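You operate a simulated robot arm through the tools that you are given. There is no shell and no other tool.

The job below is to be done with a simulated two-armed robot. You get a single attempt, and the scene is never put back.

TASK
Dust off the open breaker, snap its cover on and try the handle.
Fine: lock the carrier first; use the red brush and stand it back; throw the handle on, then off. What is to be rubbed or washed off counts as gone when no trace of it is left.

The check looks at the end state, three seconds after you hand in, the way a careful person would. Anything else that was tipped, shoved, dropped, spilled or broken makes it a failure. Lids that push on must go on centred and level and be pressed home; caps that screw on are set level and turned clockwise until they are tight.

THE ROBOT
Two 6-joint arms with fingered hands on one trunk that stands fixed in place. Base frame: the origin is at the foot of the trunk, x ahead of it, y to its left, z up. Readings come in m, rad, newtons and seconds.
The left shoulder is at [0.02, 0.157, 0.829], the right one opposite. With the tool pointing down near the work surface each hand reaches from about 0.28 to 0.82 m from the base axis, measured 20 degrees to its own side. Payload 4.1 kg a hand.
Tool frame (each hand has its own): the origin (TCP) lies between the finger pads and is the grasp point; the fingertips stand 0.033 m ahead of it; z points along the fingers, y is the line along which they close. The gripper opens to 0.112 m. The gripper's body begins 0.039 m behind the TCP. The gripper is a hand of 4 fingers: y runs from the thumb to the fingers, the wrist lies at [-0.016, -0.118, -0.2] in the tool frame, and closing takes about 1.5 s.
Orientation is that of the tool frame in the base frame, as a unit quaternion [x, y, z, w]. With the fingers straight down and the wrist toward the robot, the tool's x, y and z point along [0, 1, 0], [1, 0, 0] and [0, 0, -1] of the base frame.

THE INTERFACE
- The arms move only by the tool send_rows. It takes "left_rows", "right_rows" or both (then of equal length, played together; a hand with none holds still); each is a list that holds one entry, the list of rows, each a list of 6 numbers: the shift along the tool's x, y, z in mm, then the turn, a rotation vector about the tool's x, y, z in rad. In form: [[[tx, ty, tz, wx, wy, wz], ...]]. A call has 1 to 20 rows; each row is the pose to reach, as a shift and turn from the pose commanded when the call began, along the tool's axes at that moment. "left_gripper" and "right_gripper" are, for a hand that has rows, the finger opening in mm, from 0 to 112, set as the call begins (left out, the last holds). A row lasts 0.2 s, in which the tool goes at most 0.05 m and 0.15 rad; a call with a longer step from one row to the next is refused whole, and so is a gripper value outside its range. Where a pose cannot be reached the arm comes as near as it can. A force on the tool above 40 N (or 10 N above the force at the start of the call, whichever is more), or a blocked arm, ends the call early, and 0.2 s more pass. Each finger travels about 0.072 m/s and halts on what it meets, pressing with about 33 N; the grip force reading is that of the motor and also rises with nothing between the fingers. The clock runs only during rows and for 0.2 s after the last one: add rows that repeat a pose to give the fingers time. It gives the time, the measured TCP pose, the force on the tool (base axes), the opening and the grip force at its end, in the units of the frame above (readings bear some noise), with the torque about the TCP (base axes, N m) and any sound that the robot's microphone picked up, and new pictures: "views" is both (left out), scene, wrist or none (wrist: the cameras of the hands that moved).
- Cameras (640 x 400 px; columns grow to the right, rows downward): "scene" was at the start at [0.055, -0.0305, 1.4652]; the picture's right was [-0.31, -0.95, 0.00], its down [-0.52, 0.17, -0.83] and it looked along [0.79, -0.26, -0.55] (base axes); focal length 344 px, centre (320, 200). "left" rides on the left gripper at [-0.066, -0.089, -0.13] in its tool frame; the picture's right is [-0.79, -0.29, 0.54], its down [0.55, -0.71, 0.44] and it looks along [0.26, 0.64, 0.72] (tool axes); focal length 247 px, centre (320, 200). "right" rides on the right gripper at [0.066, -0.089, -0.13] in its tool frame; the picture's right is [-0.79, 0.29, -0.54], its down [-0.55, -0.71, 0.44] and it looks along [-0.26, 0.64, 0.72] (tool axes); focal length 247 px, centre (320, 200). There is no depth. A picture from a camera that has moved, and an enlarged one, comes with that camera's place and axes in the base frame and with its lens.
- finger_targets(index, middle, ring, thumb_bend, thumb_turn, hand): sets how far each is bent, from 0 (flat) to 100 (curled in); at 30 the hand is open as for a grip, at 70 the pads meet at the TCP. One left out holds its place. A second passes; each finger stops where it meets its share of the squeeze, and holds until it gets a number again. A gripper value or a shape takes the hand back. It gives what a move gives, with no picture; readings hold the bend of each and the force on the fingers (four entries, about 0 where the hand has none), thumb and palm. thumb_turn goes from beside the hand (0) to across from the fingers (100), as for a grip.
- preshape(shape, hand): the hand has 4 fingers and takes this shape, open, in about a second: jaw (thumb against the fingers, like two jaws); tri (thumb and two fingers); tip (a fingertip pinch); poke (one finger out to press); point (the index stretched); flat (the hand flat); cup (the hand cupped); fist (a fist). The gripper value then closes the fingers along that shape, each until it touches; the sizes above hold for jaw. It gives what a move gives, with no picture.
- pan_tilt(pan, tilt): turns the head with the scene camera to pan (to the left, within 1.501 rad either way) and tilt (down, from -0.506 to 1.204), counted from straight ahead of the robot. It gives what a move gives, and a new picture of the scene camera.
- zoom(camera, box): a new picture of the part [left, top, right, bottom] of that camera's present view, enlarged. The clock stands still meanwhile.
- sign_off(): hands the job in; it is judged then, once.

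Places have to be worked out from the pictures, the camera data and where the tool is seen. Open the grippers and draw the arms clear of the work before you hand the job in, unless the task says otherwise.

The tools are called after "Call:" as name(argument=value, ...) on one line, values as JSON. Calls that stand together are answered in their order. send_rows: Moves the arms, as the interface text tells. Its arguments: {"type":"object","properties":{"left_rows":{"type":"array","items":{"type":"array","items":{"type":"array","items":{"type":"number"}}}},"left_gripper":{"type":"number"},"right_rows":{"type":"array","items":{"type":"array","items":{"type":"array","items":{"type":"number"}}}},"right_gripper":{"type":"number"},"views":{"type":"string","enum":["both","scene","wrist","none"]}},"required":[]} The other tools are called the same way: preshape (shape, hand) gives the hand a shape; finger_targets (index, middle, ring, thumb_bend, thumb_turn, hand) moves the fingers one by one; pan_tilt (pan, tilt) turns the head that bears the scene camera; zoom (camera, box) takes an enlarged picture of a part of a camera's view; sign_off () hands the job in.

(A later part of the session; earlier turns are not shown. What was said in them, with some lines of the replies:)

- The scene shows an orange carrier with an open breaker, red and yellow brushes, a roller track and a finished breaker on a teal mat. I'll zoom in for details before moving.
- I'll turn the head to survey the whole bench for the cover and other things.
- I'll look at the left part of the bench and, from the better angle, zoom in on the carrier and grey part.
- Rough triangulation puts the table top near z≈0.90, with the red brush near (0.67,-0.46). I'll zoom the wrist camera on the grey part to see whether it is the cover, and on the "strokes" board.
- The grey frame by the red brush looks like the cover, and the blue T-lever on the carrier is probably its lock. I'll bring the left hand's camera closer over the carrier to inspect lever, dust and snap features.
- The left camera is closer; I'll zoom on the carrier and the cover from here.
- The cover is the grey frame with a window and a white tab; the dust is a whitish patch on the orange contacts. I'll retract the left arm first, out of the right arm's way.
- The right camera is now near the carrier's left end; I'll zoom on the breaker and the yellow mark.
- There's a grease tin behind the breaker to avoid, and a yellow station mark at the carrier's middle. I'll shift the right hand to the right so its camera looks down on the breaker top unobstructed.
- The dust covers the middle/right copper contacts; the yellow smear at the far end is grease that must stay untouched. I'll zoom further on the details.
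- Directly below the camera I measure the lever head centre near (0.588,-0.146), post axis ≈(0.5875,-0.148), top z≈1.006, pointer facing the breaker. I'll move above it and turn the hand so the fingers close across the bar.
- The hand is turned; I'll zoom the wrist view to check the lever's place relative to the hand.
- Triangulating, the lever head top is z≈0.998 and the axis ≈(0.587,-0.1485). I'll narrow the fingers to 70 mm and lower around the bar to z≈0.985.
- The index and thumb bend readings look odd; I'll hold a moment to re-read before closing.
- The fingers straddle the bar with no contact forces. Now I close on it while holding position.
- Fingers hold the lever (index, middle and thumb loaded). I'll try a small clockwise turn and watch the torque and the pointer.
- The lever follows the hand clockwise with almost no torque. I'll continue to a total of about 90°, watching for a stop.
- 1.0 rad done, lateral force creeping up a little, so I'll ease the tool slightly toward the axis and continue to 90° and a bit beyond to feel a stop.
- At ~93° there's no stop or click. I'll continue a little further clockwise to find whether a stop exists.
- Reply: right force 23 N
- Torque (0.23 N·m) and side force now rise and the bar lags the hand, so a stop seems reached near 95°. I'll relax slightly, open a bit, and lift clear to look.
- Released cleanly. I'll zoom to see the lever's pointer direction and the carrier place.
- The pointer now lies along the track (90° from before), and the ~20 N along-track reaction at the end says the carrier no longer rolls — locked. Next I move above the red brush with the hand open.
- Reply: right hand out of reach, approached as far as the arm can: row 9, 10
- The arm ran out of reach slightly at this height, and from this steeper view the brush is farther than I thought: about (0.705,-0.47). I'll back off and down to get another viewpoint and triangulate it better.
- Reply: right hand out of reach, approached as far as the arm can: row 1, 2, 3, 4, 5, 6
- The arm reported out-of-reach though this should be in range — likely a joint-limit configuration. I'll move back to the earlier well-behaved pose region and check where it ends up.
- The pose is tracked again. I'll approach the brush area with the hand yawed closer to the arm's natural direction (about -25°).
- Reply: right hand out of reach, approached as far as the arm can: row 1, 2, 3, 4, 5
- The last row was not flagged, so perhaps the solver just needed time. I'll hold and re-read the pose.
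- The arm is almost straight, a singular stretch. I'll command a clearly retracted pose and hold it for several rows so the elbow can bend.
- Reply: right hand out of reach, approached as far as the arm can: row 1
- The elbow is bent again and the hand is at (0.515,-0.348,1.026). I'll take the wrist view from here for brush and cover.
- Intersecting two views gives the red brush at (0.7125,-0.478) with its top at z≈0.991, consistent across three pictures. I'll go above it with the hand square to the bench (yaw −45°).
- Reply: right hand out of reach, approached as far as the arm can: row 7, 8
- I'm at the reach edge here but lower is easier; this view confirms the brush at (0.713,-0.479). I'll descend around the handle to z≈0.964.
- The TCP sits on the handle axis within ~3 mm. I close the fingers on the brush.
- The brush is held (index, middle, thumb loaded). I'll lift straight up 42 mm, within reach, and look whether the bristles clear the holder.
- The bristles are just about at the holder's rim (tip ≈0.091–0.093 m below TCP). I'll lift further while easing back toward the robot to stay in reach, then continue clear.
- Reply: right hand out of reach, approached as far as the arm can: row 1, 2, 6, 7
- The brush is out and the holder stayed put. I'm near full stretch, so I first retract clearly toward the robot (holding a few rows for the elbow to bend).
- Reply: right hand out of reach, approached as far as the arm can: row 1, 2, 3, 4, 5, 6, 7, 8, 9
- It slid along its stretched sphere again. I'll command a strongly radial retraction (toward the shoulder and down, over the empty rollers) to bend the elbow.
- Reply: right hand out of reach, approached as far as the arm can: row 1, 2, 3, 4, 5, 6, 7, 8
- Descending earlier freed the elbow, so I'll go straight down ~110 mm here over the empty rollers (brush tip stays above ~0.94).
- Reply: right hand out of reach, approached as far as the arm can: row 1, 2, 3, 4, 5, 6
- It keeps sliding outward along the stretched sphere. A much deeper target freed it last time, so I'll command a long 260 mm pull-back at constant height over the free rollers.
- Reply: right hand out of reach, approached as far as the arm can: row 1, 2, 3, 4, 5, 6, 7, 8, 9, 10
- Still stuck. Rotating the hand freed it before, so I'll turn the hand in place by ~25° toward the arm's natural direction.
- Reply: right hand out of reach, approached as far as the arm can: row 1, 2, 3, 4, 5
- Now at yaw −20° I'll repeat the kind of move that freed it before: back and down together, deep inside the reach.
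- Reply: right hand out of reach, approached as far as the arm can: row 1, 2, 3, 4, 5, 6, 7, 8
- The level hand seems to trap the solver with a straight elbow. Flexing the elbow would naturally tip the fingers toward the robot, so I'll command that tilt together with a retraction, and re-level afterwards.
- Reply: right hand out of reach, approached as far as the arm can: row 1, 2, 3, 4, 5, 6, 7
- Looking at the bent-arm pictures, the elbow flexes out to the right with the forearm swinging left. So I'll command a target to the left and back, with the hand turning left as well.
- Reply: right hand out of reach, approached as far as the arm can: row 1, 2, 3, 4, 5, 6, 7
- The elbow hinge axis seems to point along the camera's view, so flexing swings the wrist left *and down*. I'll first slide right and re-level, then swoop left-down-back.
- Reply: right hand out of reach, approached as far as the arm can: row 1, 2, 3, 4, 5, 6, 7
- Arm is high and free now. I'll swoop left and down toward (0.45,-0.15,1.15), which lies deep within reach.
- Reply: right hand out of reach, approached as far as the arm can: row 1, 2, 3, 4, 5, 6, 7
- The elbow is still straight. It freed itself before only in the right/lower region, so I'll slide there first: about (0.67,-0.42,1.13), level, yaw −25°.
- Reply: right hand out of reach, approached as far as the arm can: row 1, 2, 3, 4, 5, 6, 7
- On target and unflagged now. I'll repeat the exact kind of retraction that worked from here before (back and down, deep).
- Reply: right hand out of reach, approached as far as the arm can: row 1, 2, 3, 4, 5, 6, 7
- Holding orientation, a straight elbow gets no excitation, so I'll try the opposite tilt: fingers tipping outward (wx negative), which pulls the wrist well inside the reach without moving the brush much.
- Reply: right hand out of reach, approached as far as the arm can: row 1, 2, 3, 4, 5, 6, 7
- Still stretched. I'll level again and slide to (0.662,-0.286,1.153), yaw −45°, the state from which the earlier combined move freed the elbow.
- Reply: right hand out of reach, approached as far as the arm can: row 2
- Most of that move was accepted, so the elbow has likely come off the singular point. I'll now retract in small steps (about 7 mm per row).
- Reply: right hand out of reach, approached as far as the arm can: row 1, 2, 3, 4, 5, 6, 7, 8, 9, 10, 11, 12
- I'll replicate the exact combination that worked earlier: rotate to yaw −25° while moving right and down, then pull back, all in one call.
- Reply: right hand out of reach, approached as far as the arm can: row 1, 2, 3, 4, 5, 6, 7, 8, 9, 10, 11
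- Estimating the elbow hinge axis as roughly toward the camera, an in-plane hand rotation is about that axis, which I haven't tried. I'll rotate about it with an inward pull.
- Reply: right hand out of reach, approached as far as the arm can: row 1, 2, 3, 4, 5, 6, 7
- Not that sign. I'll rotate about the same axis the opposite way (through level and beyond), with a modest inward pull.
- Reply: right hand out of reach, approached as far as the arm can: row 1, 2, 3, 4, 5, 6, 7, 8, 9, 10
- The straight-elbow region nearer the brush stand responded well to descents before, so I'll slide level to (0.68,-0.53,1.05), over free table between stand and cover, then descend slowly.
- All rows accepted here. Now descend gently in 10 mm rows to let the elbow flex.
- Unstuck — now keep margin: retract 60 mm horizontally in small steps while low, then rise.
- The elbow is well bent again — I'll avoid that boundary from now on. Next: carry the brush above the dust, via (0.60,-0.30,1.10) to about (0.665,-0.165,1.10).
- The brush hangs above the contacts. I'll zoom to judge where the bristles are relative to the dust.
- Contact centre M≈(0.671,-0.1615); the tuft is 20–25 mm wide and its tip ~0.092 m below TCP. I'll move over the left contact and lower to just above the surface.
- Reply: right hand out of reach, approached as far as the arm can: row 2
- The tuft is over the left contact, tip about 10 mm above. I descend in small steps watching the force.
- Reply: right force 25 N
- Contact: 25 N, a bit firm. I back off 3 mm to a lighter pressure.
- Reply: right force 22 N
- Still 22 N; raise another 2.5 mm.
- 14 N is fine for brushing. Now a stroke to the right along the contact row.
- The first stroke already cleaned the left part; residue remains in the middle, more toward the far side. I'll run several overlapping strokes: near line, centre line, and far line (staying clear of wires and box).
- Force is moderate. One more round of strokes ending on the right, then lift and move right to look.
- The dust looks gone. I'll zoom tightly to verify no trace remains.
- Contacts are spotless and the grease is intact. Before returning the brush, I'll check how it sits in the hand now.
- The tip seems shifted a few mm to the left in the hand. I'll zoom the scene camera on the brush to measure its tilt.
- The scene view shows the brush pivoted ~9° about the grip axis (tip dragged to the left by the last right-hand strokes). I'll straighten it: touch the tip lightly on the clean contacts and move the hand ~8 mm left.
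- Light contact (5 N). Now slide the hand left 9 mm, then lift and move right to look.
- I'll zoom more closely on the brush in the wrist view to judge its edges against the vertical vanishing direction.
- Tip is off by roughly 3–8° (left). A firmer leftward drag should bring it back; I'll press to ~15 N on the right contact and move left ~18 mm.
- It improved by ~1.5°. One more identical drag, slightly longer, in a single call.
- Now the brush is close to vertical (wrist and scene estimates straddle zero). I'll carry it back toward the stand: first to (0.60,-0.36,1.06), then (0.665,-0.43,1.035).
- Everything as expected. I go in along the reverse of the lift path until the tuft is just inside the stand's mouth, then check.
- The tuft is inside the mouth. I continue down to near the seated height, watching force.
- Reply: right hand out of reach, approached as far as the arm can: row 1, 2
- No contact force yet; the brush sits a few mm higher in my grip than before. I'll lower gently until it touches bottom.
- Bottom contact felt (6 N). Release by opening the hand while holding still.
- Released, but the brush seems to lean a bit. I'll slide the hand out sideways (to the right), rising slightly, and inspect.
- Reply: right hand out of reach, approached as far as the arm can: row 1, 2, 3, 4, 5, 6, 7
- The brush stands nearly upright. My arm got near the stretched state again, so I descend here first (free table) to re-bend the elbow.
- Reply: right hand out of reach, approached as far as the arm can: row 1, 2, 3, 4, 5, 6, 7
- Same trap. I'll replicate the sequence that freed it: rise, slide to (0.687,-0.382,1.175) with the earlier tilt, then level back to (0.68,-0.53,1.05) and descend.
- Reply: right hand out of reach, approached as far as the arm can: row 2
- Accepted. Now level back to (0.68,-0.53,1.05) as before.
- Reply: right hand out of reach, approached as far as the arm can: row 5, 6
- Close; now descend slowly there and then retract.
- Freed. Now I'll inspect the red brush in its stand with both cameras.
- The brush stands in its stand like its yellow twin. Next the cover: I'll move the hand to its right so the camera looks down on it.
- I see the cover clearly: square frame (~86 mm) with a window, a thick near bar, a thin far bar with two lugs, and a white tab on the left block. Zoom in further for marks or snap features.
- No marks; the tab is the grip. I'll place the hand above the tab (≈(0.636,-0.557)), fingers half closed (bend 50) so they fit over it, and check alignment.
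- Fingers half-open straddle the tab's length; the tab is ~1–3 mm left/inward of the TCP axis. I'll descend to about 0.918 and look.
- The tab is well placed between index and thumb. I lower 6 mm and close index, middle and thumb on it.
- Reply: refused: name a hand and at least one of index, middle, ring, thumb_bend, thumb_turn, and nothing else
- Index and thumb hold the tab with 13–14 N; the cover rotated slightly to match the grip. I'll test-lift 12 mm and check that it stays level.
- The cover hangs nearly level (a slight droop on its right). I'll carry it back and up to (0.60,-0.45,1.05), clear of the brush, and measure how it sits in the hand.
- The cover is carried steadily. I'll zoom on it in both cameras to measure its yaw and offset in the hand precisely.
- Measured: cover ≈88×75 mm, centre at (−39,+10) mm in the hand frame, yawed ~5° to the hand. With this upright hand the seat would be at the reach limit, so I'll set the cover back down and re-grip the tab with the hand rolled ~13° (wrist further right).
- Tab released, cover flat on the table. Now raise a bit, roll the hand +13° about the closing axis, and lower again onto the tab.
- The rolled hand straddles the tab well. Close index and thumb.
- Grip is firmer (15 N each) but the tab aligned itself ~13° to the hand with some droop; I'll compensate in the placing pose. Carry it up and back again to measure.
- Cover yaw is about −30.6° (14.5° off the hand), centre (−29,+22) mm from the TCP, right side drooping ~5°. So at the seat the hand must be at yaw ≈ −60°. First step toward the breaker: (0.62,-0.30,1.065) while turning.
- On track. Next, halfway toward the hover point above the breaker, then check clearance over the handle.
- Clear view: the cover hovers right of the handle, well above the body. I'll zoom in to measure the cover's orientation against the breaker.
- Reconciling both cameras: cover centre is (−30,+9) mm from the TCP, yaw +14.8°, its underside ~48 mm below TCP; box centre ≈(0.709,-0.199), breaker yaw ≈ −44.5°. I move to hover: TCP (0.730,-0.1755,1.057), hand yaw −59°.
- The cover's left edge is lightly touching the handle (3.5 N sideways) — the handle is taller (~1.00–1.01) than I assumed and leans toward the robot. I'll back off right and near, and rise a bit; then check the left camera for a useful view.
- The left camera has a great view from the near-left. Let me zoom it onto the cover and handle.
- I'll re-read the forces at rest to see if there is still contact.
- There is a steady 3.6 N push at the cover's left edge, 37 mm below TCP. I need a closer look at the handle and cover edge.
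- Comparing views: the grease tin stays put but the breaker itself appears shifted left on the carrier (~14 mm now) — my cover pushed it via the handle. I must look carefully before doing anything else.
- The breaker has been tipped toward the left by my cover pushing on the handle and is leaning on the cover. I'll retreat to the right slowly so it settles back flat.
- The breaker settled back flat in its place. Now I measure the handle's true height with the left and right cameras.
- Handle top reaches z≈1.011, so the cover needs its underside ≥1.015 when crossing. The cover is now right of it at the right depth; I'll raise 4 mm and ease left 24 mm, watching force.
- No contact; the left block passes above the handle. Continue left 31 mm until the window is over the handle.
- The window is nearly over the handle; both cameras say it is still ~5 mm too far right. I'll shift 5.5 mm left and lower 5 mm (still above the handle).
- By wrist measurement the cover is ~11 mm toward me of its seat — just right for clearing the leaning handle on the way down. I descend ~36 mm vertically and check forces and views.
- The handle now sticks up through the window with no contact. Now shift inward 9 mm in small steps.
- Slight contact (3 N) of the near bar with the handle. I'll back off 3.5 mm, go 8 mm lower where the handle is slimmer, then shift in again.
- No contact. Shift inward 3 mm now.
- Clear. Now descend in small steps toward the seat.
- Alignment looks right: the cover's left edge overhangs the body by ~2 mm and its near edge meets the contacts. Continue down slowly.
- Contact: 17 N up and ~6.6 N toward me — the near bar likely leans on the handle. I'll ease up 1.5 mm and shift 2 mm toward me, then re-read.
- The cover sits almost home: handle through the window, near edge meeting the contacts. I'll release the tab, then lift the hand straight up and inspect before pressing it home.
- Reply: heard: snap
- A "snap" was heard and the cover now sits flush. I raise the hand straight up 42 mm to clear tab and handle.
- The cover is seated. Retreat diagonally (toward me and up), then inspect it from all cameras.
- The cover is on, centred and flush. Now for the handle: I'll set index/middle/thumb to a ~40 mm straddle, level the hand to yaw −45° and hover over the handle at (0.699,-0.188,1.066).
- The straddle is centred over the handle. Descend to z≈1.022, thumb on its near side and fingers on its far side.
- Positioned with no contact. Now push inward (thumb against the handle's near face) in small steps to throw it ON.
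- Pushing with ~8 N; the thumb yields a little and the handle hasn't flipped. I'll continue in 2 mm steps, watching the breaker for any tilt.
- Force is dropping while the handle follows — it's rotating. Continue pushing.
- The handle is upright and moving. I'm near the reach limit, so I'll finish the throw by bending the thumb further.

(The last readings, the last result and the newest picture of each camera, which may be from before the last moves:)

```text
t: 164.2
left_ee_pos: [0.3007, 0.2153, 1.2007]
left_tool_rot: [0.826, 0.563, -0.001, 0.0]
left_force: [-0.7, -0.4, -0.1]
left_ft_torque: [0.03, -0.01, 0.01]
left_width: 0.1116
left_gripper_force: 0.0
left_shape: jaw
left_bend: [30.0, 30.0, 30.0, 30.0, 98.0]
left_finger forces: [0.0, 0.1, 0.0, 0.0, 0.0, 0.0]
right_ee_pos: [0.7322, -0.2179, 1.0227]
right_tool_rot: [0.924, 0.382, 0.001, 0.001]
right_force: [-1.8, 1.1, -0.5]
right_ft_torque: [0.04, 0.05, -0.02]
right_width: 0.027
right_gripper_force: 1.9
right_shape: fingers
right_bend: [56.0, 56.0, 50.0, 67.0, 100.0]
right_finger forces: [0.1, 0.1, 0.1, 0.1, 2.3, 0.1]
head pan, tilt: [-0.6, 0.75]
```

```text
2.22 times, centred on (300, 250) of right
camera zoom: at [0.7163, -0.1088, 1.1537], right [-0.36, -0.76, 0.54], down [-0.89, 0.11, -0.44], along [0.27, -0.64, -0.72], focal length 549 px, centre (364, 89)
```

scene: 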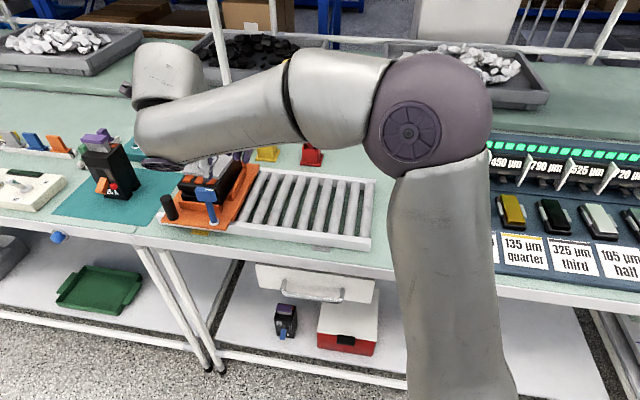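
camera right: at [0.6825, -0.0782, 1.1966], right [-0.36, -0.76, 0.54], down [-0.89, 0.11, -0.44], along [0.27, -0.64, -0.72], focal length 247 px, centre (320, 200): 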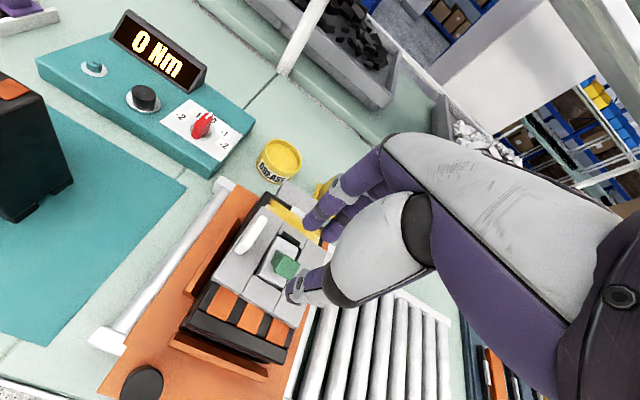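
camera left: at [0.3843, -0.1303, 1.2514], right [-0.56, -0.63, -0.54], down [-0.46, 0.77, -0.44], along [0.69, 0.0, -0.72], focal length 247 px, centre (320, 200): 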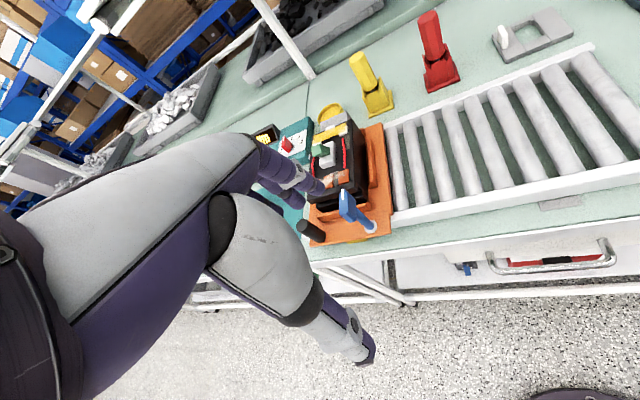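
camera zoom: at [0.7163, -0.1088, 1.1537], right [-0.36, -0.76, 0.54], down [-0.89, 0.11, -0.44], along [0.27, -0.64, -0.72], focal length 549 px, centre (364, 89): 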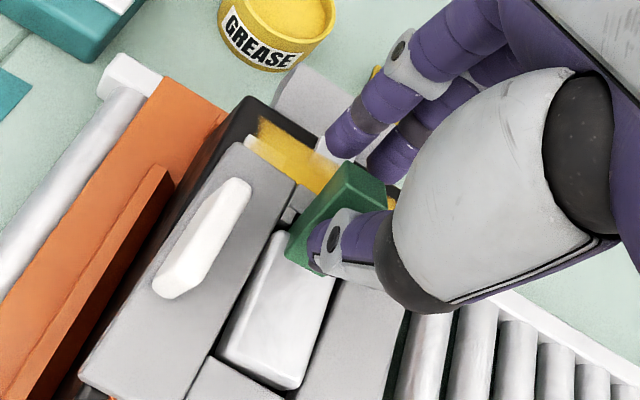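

The handle now leans to the far side. I'll push a few mm more to make sure it reaches its ON stop.

Call:
send_rows(right_rows=[[[0, 2, -0.5, 0, 0, 0], [0, 4, -1, 0, 0, 0], [0, 6, -1, 0, 0, 0]]], views="none")

Call:
zoom(camera="left", box=[360, 5, 430, 75])

Call:
zoom(camera="right", box=[200, 160, 400, 340])

```text
t: 165.0
left_ee_pos: [0.3001, 0.2169, 1.2006]
left_tool_rot: [0.826, 0.563, -0.001, 0.0]
left_force: [0.0, 0.0, -0.2]
left_ft_torque: [0.0, 0.01, -0.01]
left_width: 0.1117
left_gripper_force: 0.1
left_shape: jaw
left_bend: [30.0, 30.0, 30.0, 30.0, 98.0]
left_finger forces: [0.0, 0.1, 0.0, 0.0, 0.0, 0.0]
right_ee_pos: [0.7345, -0.2221, 1.0238]
right_tool_rot: [0.923, 0.384, 0.001, 0.0]
right_force: [-4.7, 4.9, 3.7]
right_ft_torque: [0.19, 0.12, -0.01]
right_width: 0.0296
right_gripper_force: 4.4
right_shape: fingers
right_bend: [56.0, 56.0, 50.0, 66.0, 100.0]
right_finger forces: [0.1, 0.0, 0.0, 0.1, 7.8, 0.0]
head pan, tilt: [-0.6, 0.75]
```

```text
5.71 times, centred on (395, 40) of left
camera zoom: at [0.1946, 0.1883, 1.3316], right [-0.56, -0.63, -0.54], down [-0.46, 0.77, -0.44], along [0.69, 0.01, -0.72], focal length 1411 px, centre (-109, 1114)
```

zoom: 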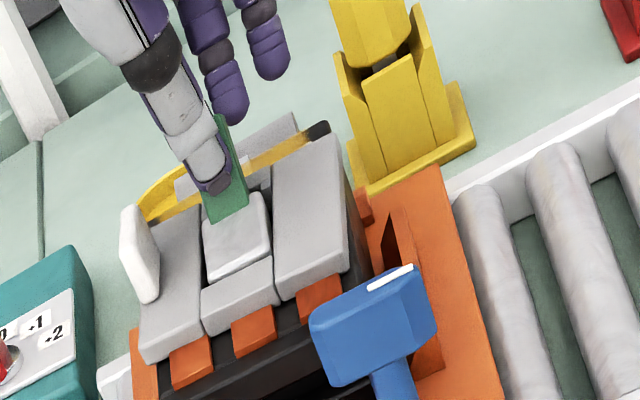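

```text
2.22 times, centred on (300, 250) of right
camera zoom: at [0.718, -0.1123, 1.1544], right [-0.36, -0.76, 0.54], down [-0.89, 0.11, -0.44], along [0.27, -0.64, -0.72], focal length 549 px, centre (364, 89)
```

zoom: 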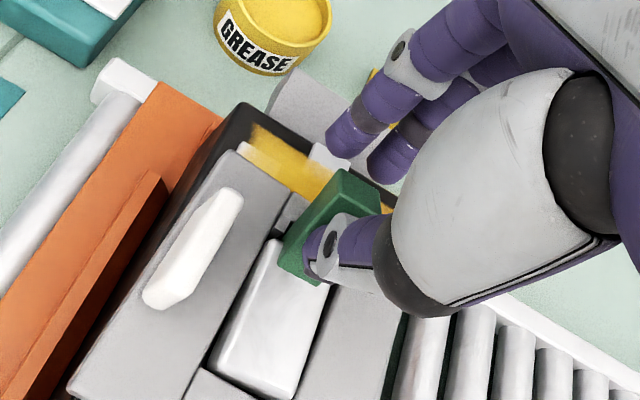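

Force rises again at the far end — it's at the ON stop. I'll back the thumb off and see that the handle stays ON by itself.

Call:
finger_targets(hand="right", thumb_bend=50)

Call:
send_rows(right_rows=[[[0, -4, 0, 0, 0, 0], [0, -8, 0, 0, 0, 0], [0, -12, 0, 0, 0, 0]]], views="none")

Call:
zoom(camera="left", box=[360, 5, 430, 75])

Call:
zoom(camera="right", box=[200, 160, 400, 340])

```text
t: 166.0
left_ee_pos: [0.3013, 0.2166, 1.2007]
left_tool_rot: [0.826, 0.563, 0.0, 0.0]
left_force: [0.3, 0.9, -0.1]
left_ft_torque: [0.04, 0.01, -0.02]
left_width: 0.1119
left_gripper_force: 0.1
left_shape: jaw
left_bend: [30.0, 30.0, 30.0, 30.0, 98.0]
left_finger forces: [0.0, 0.1, 0.0, 0.1, 0.0, 0.0]
right_ee_pos: [0.7354, -0.2226, 1.024]
right_tool_rot: [0.924, 0.383, 0.0, 0.0]
right_force: [-0.1, 0.1, 0.6]
right_ft_torque: [0.05, 0.01, 0.01]
right_width: 0.0488
right_gripper_force: 0.0
right_shape: fingers
right_bend: [56.0, 56.0, 50.0, 50.0, 100.0]
right_finger forces: [0.0, 0.1, 0.0, 0.0, 0.0, 0.0]
head pan, tilt: [-0.6, 0.75]
```

```text
t: 166.8
left_ee_pos: [0.3003, 0.2163, 1.2004]
left_tool_rot: [0.826, 0.564, 0.0, 0.0]
left_force: [-0.1, 0.2, -0.4]
left_ft_torque: [-0.01, 0.01, -0.04]
left_width: 0.1118
left_gripper_force: 0.2
left_shape: jaw
left_bend: [30.0, 30.0, 30.0, 30.0, 98.0]
left_finger forces: [0.0, 0.0, 0.0, 0.0, 0.1, 0.0]
right_ee_pos: [0.7285, -0.214, 1.0255]
right_tool_rot: [0.924, 0.382, 0.001, 0.001]
right_force: [1.2, -0.3, -0.2]
right_ft_torque: [0.02, -0.01, -0.01]
right_width: 0.0489
right_gripper_force: 0.0
right_shape: fingers
right_bend: [56.0, 56.0, 50.0, 50.0, 100.0]
right_finger forces: [0.0, 0.1, 0.0, 0.0, 0.1, 0.0]
head pan, tilt: [-0.6, 0.75]
```

```text
5.71 times, centred on (395, 40) of left
camera zoom: at [0.1951, 0.1881, 1.3316], right [-0.56, -0.63, -0.54], down [-0.46, 0.77, -0.44], along [0.69, 0.01, -0.72], focal length 1411 px, centre (-109, 1114)
```

zoom: 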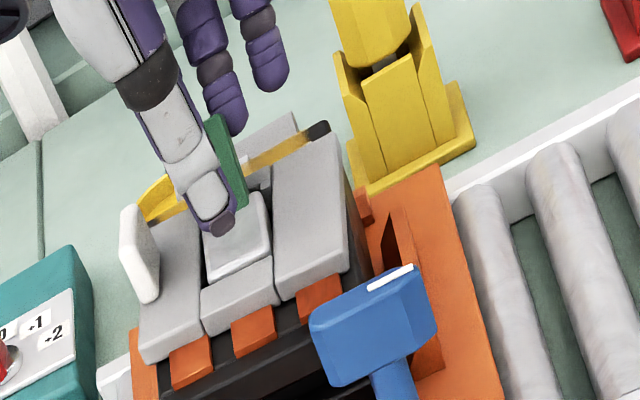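

```text
2.22 times, centred on (300, 250) of right
camera zoom: at [0.7118, -0.1046, 1.1549], right [-0.36, -0.76, 0.54], down [-0.89, 0.11, -0.44], along [0.27, -0.64, -0.72], focal length 549 px, centre (364, 89)
```

zoom: 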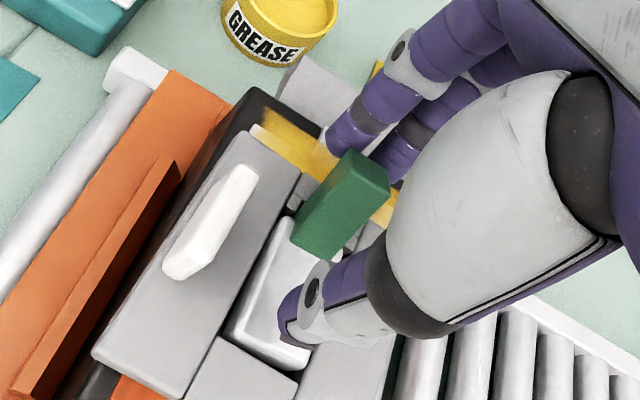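

The handle stays ON. Now pull it back OFF: move toward me so the fingers press on its far face, in small steps.

Call:
send_rows(right_rows=[[[0, -5, 0, 0, 0, 0], [0, -10, 0, 0, 0, 0], [0, -15, 0, 0, 0, 0], [0, -20, 0, 0, 0, 0], [0, -24, 0, 0, 0, 0], [0, -28, 0, 0, 0, 0]]], views="none")

Call:
zoom(camera="left", box=[360, 5, 430, 75])

Call:
zoom(camera="right", box=[200, 160, 400, 340])

```text
t: 168.2
left_ee_pos: [0.301, 0.2166, 1.2013]
left_tool_rot: [0.827, 0.563, 0.0, 0.0]
left_force: [-0.4, -0.2, -0.4]
left_ft_torque: [0.01, -0.02, -0.01]
left_width: 0.1118
left_gripper_force: 0.0
left_shape: jaw
left_bend: [30.0, 30.0, 30.0, 30.0, 98.0]
left_finger forces: [0.0, 0.1, 0.1, 0.0, 0.0, 0.1]
right_ee_pos: [0.7095, -0.1944, 1.0254]
right_tool_rot: [0.924, 0.383, 0.002, 0.001]
right_force: [8.7, -1.3, 5.0]
right_ft_torque: [-0.22, -0.34, 0.21]
right_width: 0.0512
right_gripper_force: 5.2
right_shape: fingers
right_bend: [54.0, 52.0, 50.0, 50.0, 100.0]
right_finger forces: [5.3, 4.8, 0.0, 0.0, 0.0, 0.1]
head pan, tilt: [-0.6, 0.75]
```

```text
5.71 times, centred on (395, 40) of left
camera zoom: at [0.1951, 0.188, 1.3316], right [-0.56, -0.63, -0.54], down [-0.46, 0.77, -0.44], along [0.69, 0.01, -0.72], focal length 1411 px, centre (-109, 1114)
```

zoom: 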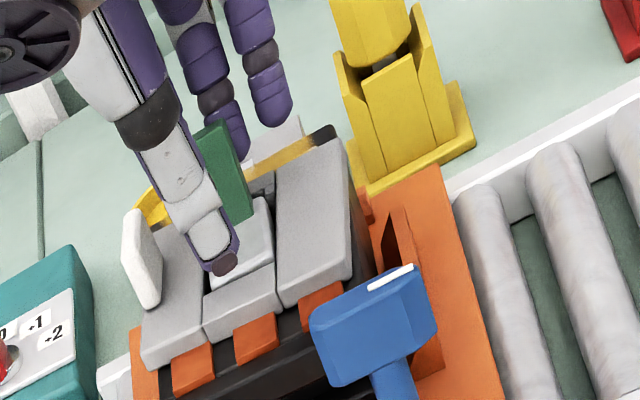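

```text
2.22 times, centred on (300, 250) of right
camera zoom: at [0.6922, -0.084, 1.1551], right [-0.36, -0.76, 0.54], down [-0.89, 0.11, -0.44], along [0.28, -0.64, -0.72], focal length 549 px, centre (364, 89)
```

zoom: 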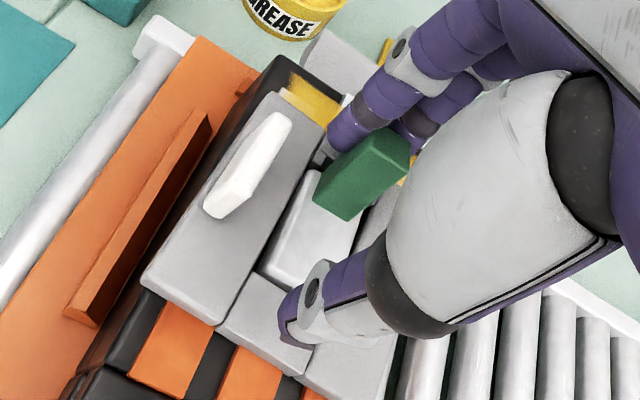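

7 N pull so far; the handle is still on the far side. Continue in 2 mm steps.

Call:
send_rows(right_rows=[[[0, -2, 0, 0, 0, 0], [0, -4, 0, 0, 0, 0], [0, -6, 0, 0, 0, 0], [0, -8, 0, 0, 0, 0]]], views="none")

Call:
zoom(camera="left", box=[360, 5, 430, 75])

```text
t: 169.2
left_ee_pos: [0.3013, 0.2164, 1.2019]
left_tool_rot: [0.826, 0.563, 0.0, 0.0]
left_force: [-0.1, -0.8, -0.4]
left_ft_torque: [0.01, -0.04, -0.01]
left_width: 0.112
left_gripper_force: 0.1
left_shape: jaw
left_bend: [30.0, 30.0, 30.0, 30.0, 98.0]
left_finger forces: [0.0, 0.0, 0.0, 0.1, 0.0, 0.1]
right_ee_pos: [0.7033, -0.1887, 1.0252]
right_tool_rot: [0.924, 0.383, 0.003, 0.002]
right_force: [11.3, -0.8, 9.8]
right_ft_torque: [-0.3, -0.5, 0.26]
right_width: 0.0518
right_gripper_force: 7.4
right_shape: fingers
right_bend: [54.0, 51.0, 50.0, 50.0, 100.0]
right_finger forces: [8.7, 6.5, 0.0, 0.0, 0.1, 0.1]
head pan, tilt: [-0.6, 0.75]
```

```text
5.71 times, centred on (395, 40) of left
camera zoom: at [0.1951, 0.1881, 1.3316], right [-0.56, -0.63, -0.54], down [-0.46, 0.77, -0.44], along [0.69, 0.01, -0.72], focal length 1411 px, centre (-109, 1114)
```

zoom: 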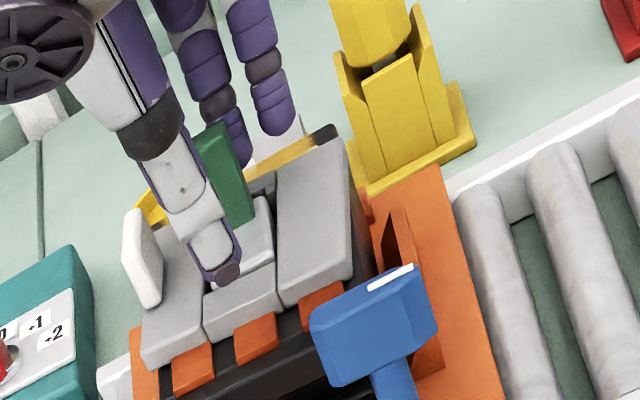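

Still building (8.6 N). Continue a little more; the breaker is steady.

Call:
send_rows(right_rows=[[[-1, -2, 0, 0, 0, 0], [-2, -4, 0, 0, 0, 0], [-2, -6, 0, 0, 0, 0], [-2, -8, 0, 0, 0, 0]]], views="none")

Call:
zoom(camera="left", box=[360, 5, 430, 75])

Call:
zoom(camera="right", box=[200, 160, 400, 340])

```text
t: 170.2
left_ee_pos: [0.3011, 0.2171, 1.2005]
left_tool_rot: [0.826, 0.563, 0.0, 0.0]
left_force: [0.4, -0.6, 0.6]
left_ft_torque: [0.0, 0.05, -0.01]
left_width: 0.1118
left_gripper_force: 0.0
left_shape: jaw
left_bend: [30.0, 30.0, 30.0, 30.0, 98.0]
left_finger forces: [0.0, 0.0, 0.0, 0.0, 0.1, 0.0]
right_ee_pos: [0.6937, -0.1846, 1.0223]
right_tool_rot: [0.924, 0.383, -0.002, -0.001]
right_force: [0.1, -0.3, -0.5]
right_ft_torque: [0.0, 0.01, 0.04]
right_width: 0.0489
right_gripper_force: 0.1
right_shape: fingers
right_bend: [56.0, 56.0, 50.0, 50.0, 100.0]
right_finger forces: [0.0, 0.1, 0.0, 0.0, 0.0, 0.0]
head pan, tilt: [-0.6, 0.75]
```

```text
5.71 times, centred on (395, 40) of left
camera zoom: at [0.1951, 0.188, 1.3316], right [-0.56, -0.63, -0.54], down [-0.46, 0.77, -0.44], along [0.69, 0.01, -0.72], focal length 1411 px, centre (-109, 1114)
```

zoom: 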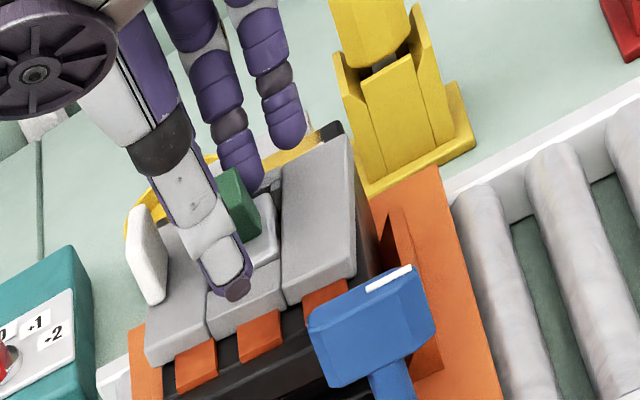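

```text
2.22 times, centred on (300, 250) of right
camera zoom: at [0.6786, -0.0744, 1.1528], right [-0.36, -0.76, 0.54], down [-0.9, 0.11, -0.43], along [0.27, -0.64, -0.72], focal length 549 px, centre (364, 89)
```

zoom: 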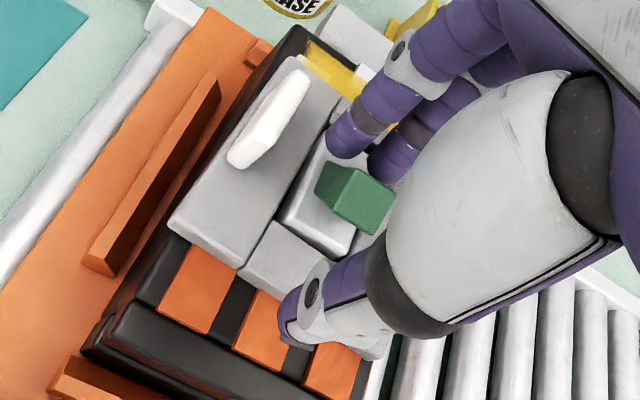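

The handle snapped back to OFF and forces dropped to zero. Lift the hand straight up and away, then inspect everything.

Call:
send_rows(right_rows=[[[0, 0, -12, 0, 0, 0], [0, 0, -24, 0, 0, 0], [0, 0, -36, 0, 0, 0], [0, -5, -46, 0, 0, 0], [-25, -30, -55, 0, 0, 0], [-55, -55, -60, 0, 0, 0], [-90, -75, -65, 0, 0, 0], [-125, -85, -70, 0, 0, 0]]], views="both")

Call:
zoom(camera="left", box=[350, 10, 460, 120])

Call:
zoom(camera="right", box=[60, 120, 280, 320])

Call:
zoom(camera="scene", box=[150, 130, 270, 220])

```text
t: 172.0
left_ee_pos: [0.3026, 0.2164, 1.2025]
left_tool_rot: [0.826, 0.564, 0.001, 0.0]
left_force: [0.1, -0.7, -0.5]
left_ft_torque: [-0.01, 0.0, -0.03]
left_width: 0.1117
left_gripper_force: 0.1
left_shape: jaw
left_bend: [30.0, 30.0, 30.0, 30.0, 98.0]
left_finger forces: [0.1, 0.0, 0.1, 0.1, 0.1, 0.0]
right_ee_pos: [0.5473, -0.2105, 1.0945]
right_tool_rot: [0.924, 0.382, 0.0, 0.0]
right_force: [0.1, 0.1, -0.1]
right_ft_torque: [0.01, 0.03, -0.02]
right_width: 0.0489
right_gripper_force: 0.1
right_shape: fingers
right_bend: [56.0, 56.0, 50.0, 50.0, 100.0]
right_finger forces: [0.0, 0.1, 0.0, 0.0, 0.1, 0.0]
head pan, tilt: [-0.6, 0.75]
camera right: at [0.5293, -0.1012, 1.2247], right [-0.36, -0.76, 0.54], down [-0.89, 0.11, -0.44], along [0.27, -0.64, -0.72], focal length 247 px, centre (320, 200)
```

scene: 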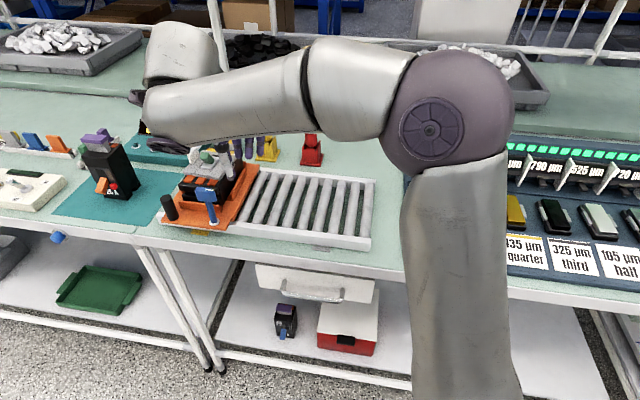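
right: 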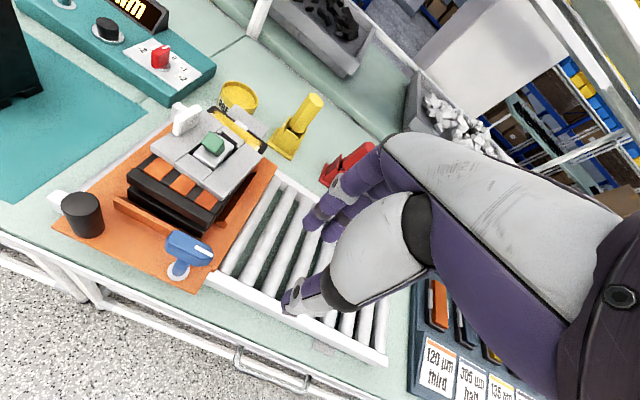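

```text
3.64 times, centred on (405, 65) of left
camera zoom: at [0.1954, 0.1883, 1.3315], right [-0.56, -0.63, -0.54], down [-0.46, 0.77, -0.44], along [0.69, 0.01, -0.72], focal length 898 px, centre (11, 691)
```

zoom: 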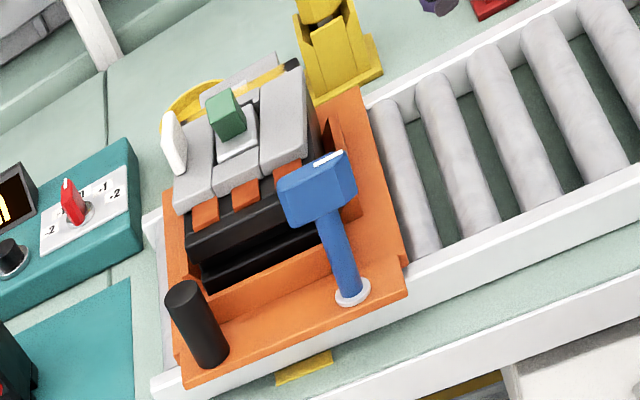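

```text
2.00 times, centred on (170, 220) of right
camera zoom: at [0.5293, -0.1012, 1.2247], right [-0.36, -0.76, 0.54], down [-0.89, 0.11, -0.44], along [0.27, -0.64, -0.72], focal length 494 px, centre (620, 160)
```

zoom: 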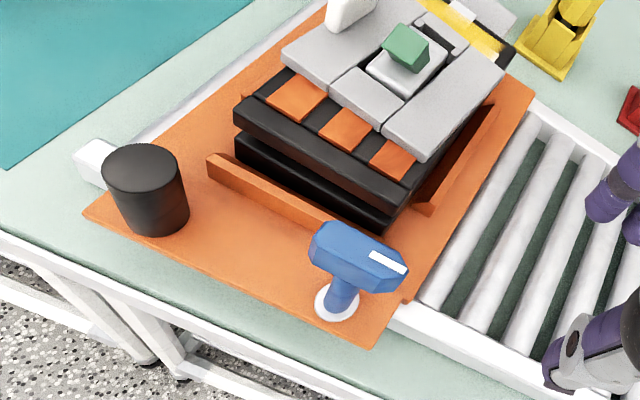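

```text
4.44 times, centred on (210, 175) of scene
camera zoom: at [0.0394, -0.0497, 1.4509], right [-0.56, -0.83, 0.0], down [-0.56, 0.39, -0.73], along [0.6, -0.41, -0.68], focal length 1528 px, centre (809, 311)
```

zoom: 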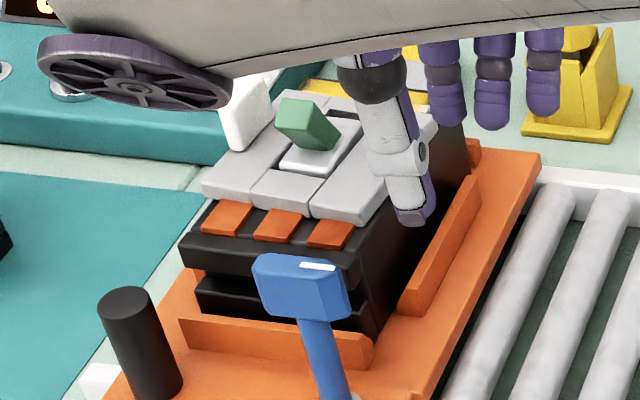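

Handle is back at OFF, cover on, breaker in its nest, lever still locked. I'll zoom in to verify the cover is level and flush, and check the brush stand.

Call:
zoom(camera="right", box=[120, 130, 230, 230])

Call:
zoom(camera="left", box=[380, 30, 440, 80])

Call:
zoom(camera="scene", box=[270, 120, 350, 180])

Call:
zoom(camera="left", box=[430, 0, 520, 60])

```text
4.00 times, centred on (175, 180) of right
camera zoom: at [0.5293, -0.1012, 1.2247], right [-0.36, -0.76, 0.54], down [-0.89, 0.11, -0.44], along [0.27, -0.64, -0.72], focal length 988 px, centre (900, 280)
```

zoom: 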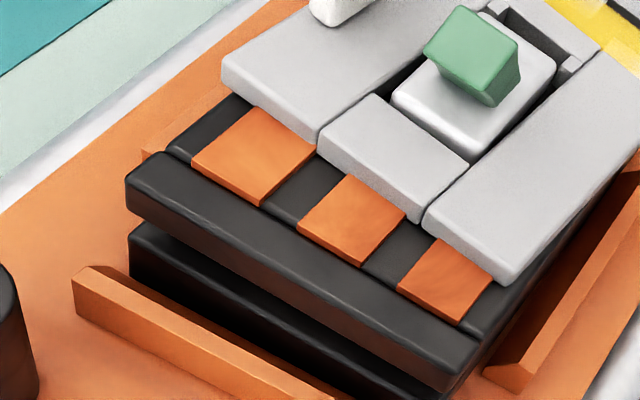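

```text
8.00 times, centred on (410, 55) of left
camera zoom: at [0.1954, 0.1883, 1.3315], right [-0.56, -0.63, -0.54], down [-0.46, 0.77, -0.44], along [0.69, 0.01, -0.72], focal length 1976 px, centre (-400, 1360)
```

zoom: 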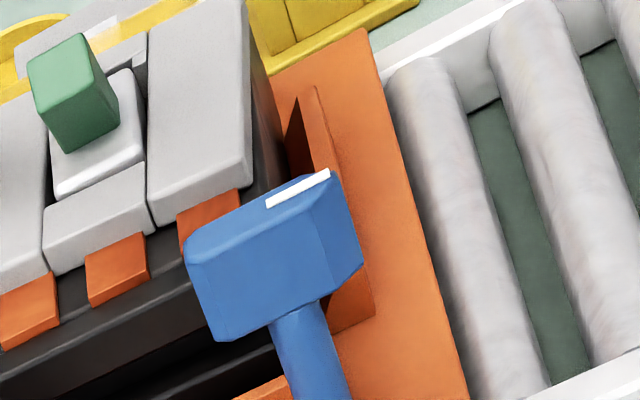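

```text
6.67 times, centred on (310, 150) of scene
camera zoom: at [0.0394, -0.0497, 1.4509], right [-0.56, -0.83, 0.0], down [-0.56, 0.39, -0.73], along [0.6, -0.41, -0.68], focal length 2292 px, centre (387, 533)
```

zoom: 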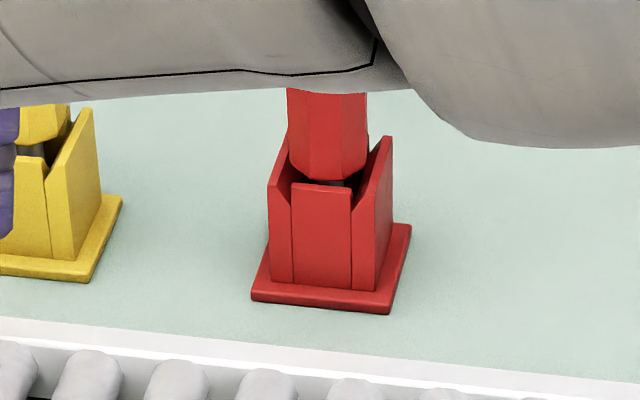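

```text
6.67 times, centred on (475, 30) of left
camera zoom: at [0.1954, 0.1883, 1.3315], right [-0.56, -0.63, -0.54], down [-0.46, 0.77, -0.44], along [0.69, 0.01, -0.72], focal length 1646 px, centre (-713, 1333)
```

zoom: 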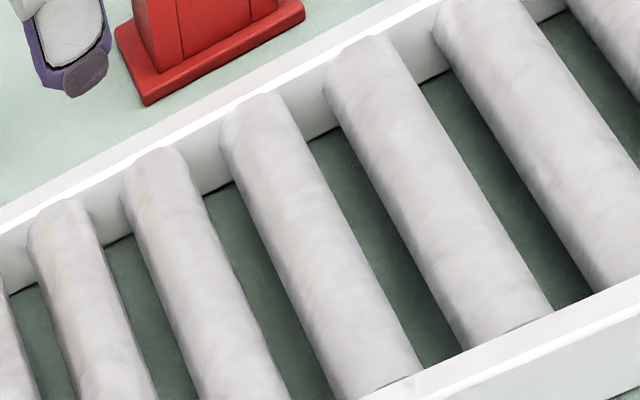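

All good: contacts clean, grease intact, cover flush, handle OFF, brush upright in its stand, lever locked. I open the right hand and draw the arm back clear of the work.

Call:
send_rows(right_rows=[[[-20, -8, -25, 0, 0, 0], [-50, -15, -50, 0, 0, 0], [-85, -22, -75, 0, 0, 0], [-120, -30, -100, 0, 0, 0], [-155, -38, -120, 0, 0, 0], [-190, -46, -140, 0, 0, 0], [-224, -54, -155, 0, 0, 0], [-224, -54, -155, 0, 0, 0]]], right_gripper=112, views="both")

Call:
zoom(camera="scene", box=[150, 100, 330, 240])

Call:
zoom(camera="scene", box=[175, 140, 255, 210])

```text
t: 173.8
left_ee_pos: [0.3004, 0.2172, 1.2]
left_tool_rot: [0.826, 0.563, 0.0, 0.0]
left_force: [0.2, -0.1, -0.5]
left_ft_torque: [-0.01, 0.02, 0.0]
left_width: 0.1118
left_gripper_force: 0.0
left_shape: jaw
left_bend: [30.0, 30.0, 30.0, 30.0, 98.0]
left_finger forces: [0.0, 0.0, 0.0, 0.0, 0.0, 0.0]
right_ee_pos: [0.3533, -0.3314, 1.2496]
right_tool_rot: [0.924, 0.383, -0.001, 0.001]
right_force: [0.6, -0.4, 0.3]
right_ft_torque: [0.02, 0.01, 0.0]
right_width: 0.1119
right_gripper_force: 0.0
right_shape: jaw
right_bend: [30.0, 30.0, 30.0, 30.0, 98.0]
right_finger forces: [0.0, 0.1, 0.0, 0.0, 0.0, 0.0]
head pan, tilt: [-0.6, 0.75]
camera right: at [0.3369, -0.2228, 1.3796], right [-0.36, -0.76, 0.54], down [-0.89, 0.11, -0.44], along [0.27, -0.64, -0.72], focal length 247 px, centre (320, 200)
```

scene: 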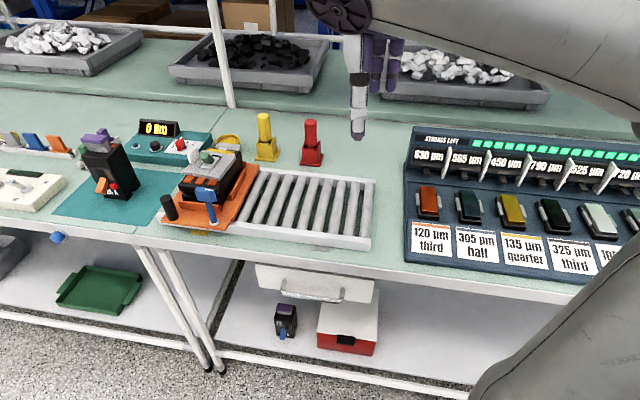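
right: 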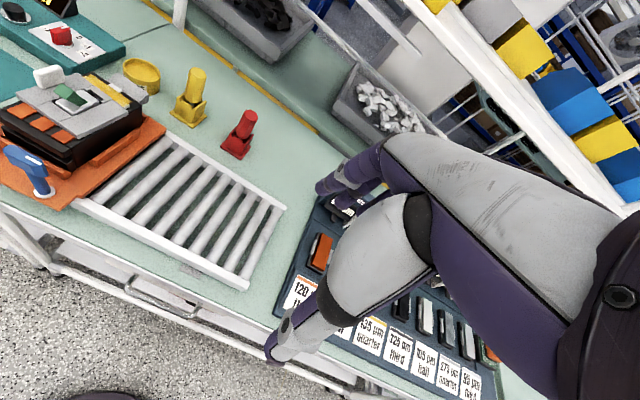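

```text
2.86 times, centred on (240, 170) of scene
camera zoom: at [0.039, -0.0499, 1.4509], right [-0.56, -0.83, 0.0], down [-0.56, 0.39, -0.73], along [0.6, -0.41, -0.68], focal length 982 px, centre (549, 286)
```

zoom: 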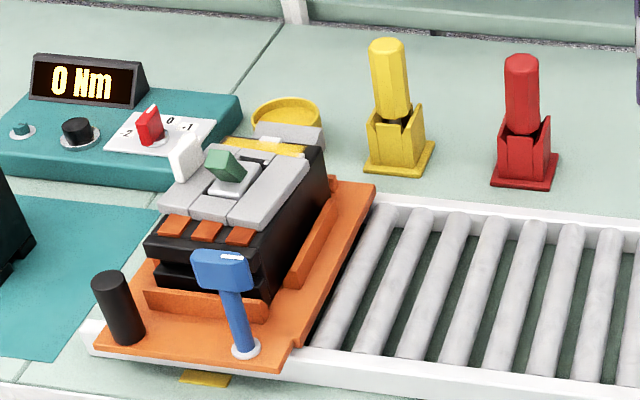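

```text
5.71 times, centred on (215, 175) of scene
camera zoom: at [0.039, -0.0499, 1.4509], right [-0.56, -0.83, 0.0], down [-0.56, 0.39, -0.73], along [0.6, -0.41, -0.68], focal length 1965 px, centre (920, 343)
```

zoom: 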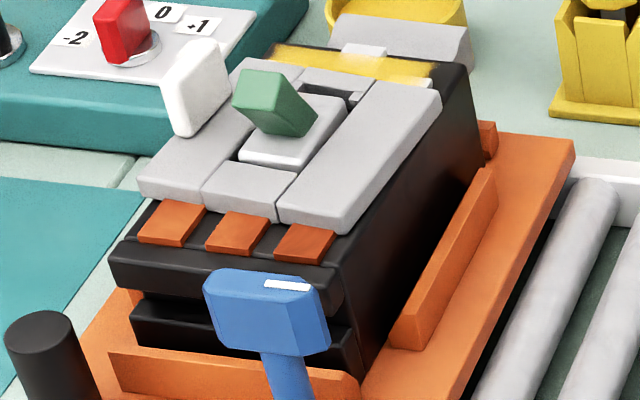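

Final check: lever locked along the track, contacts clean, cover snapped on level, handle back at OFF, the red brush upright in its stand, both hands open and clear. I hand the job in.

Call:
sign_off()

```text
The job is handed in.
```

I handed the job in with every step done; the sim hasn't told me whether it passed.

- **Carrier:** I turned the blue lever 90° until it stopped. It now points along the track, and the carrier resisted a push of about 20 N along the rails.
- **Dust:** I brushed the contacts with the red brush, and close-up views show no trace left. The grease at the far end looks untouched.
- **Brush:** It is back in its stand. It leans by about 2–3 degrees at most, and the stand may have shifted a few millimetres.
- **Cover:** It went on with an audible snap and looks centred and level. It sits in the same orientation it had on the bench. I found no mark showing which way round it goes.
- **Handle:** I pushed it to ON until it hit the stop, saw it stay there, then pulled it back to OFF.

Two things could count against it:

- **Tipped once:** On the first try at the cover, its edge caught the handle and tipped the breaker to the left. It settled back flat in its nest before I fitted the cover.
- **Shifted slightly:** After throwing the handle, the breaker sits a few millimetres closer to the robot and about 2–3 degrees turned in its nest. I left it there rather than risk knocking the lock lever.

Both hands are open and clear of the work.
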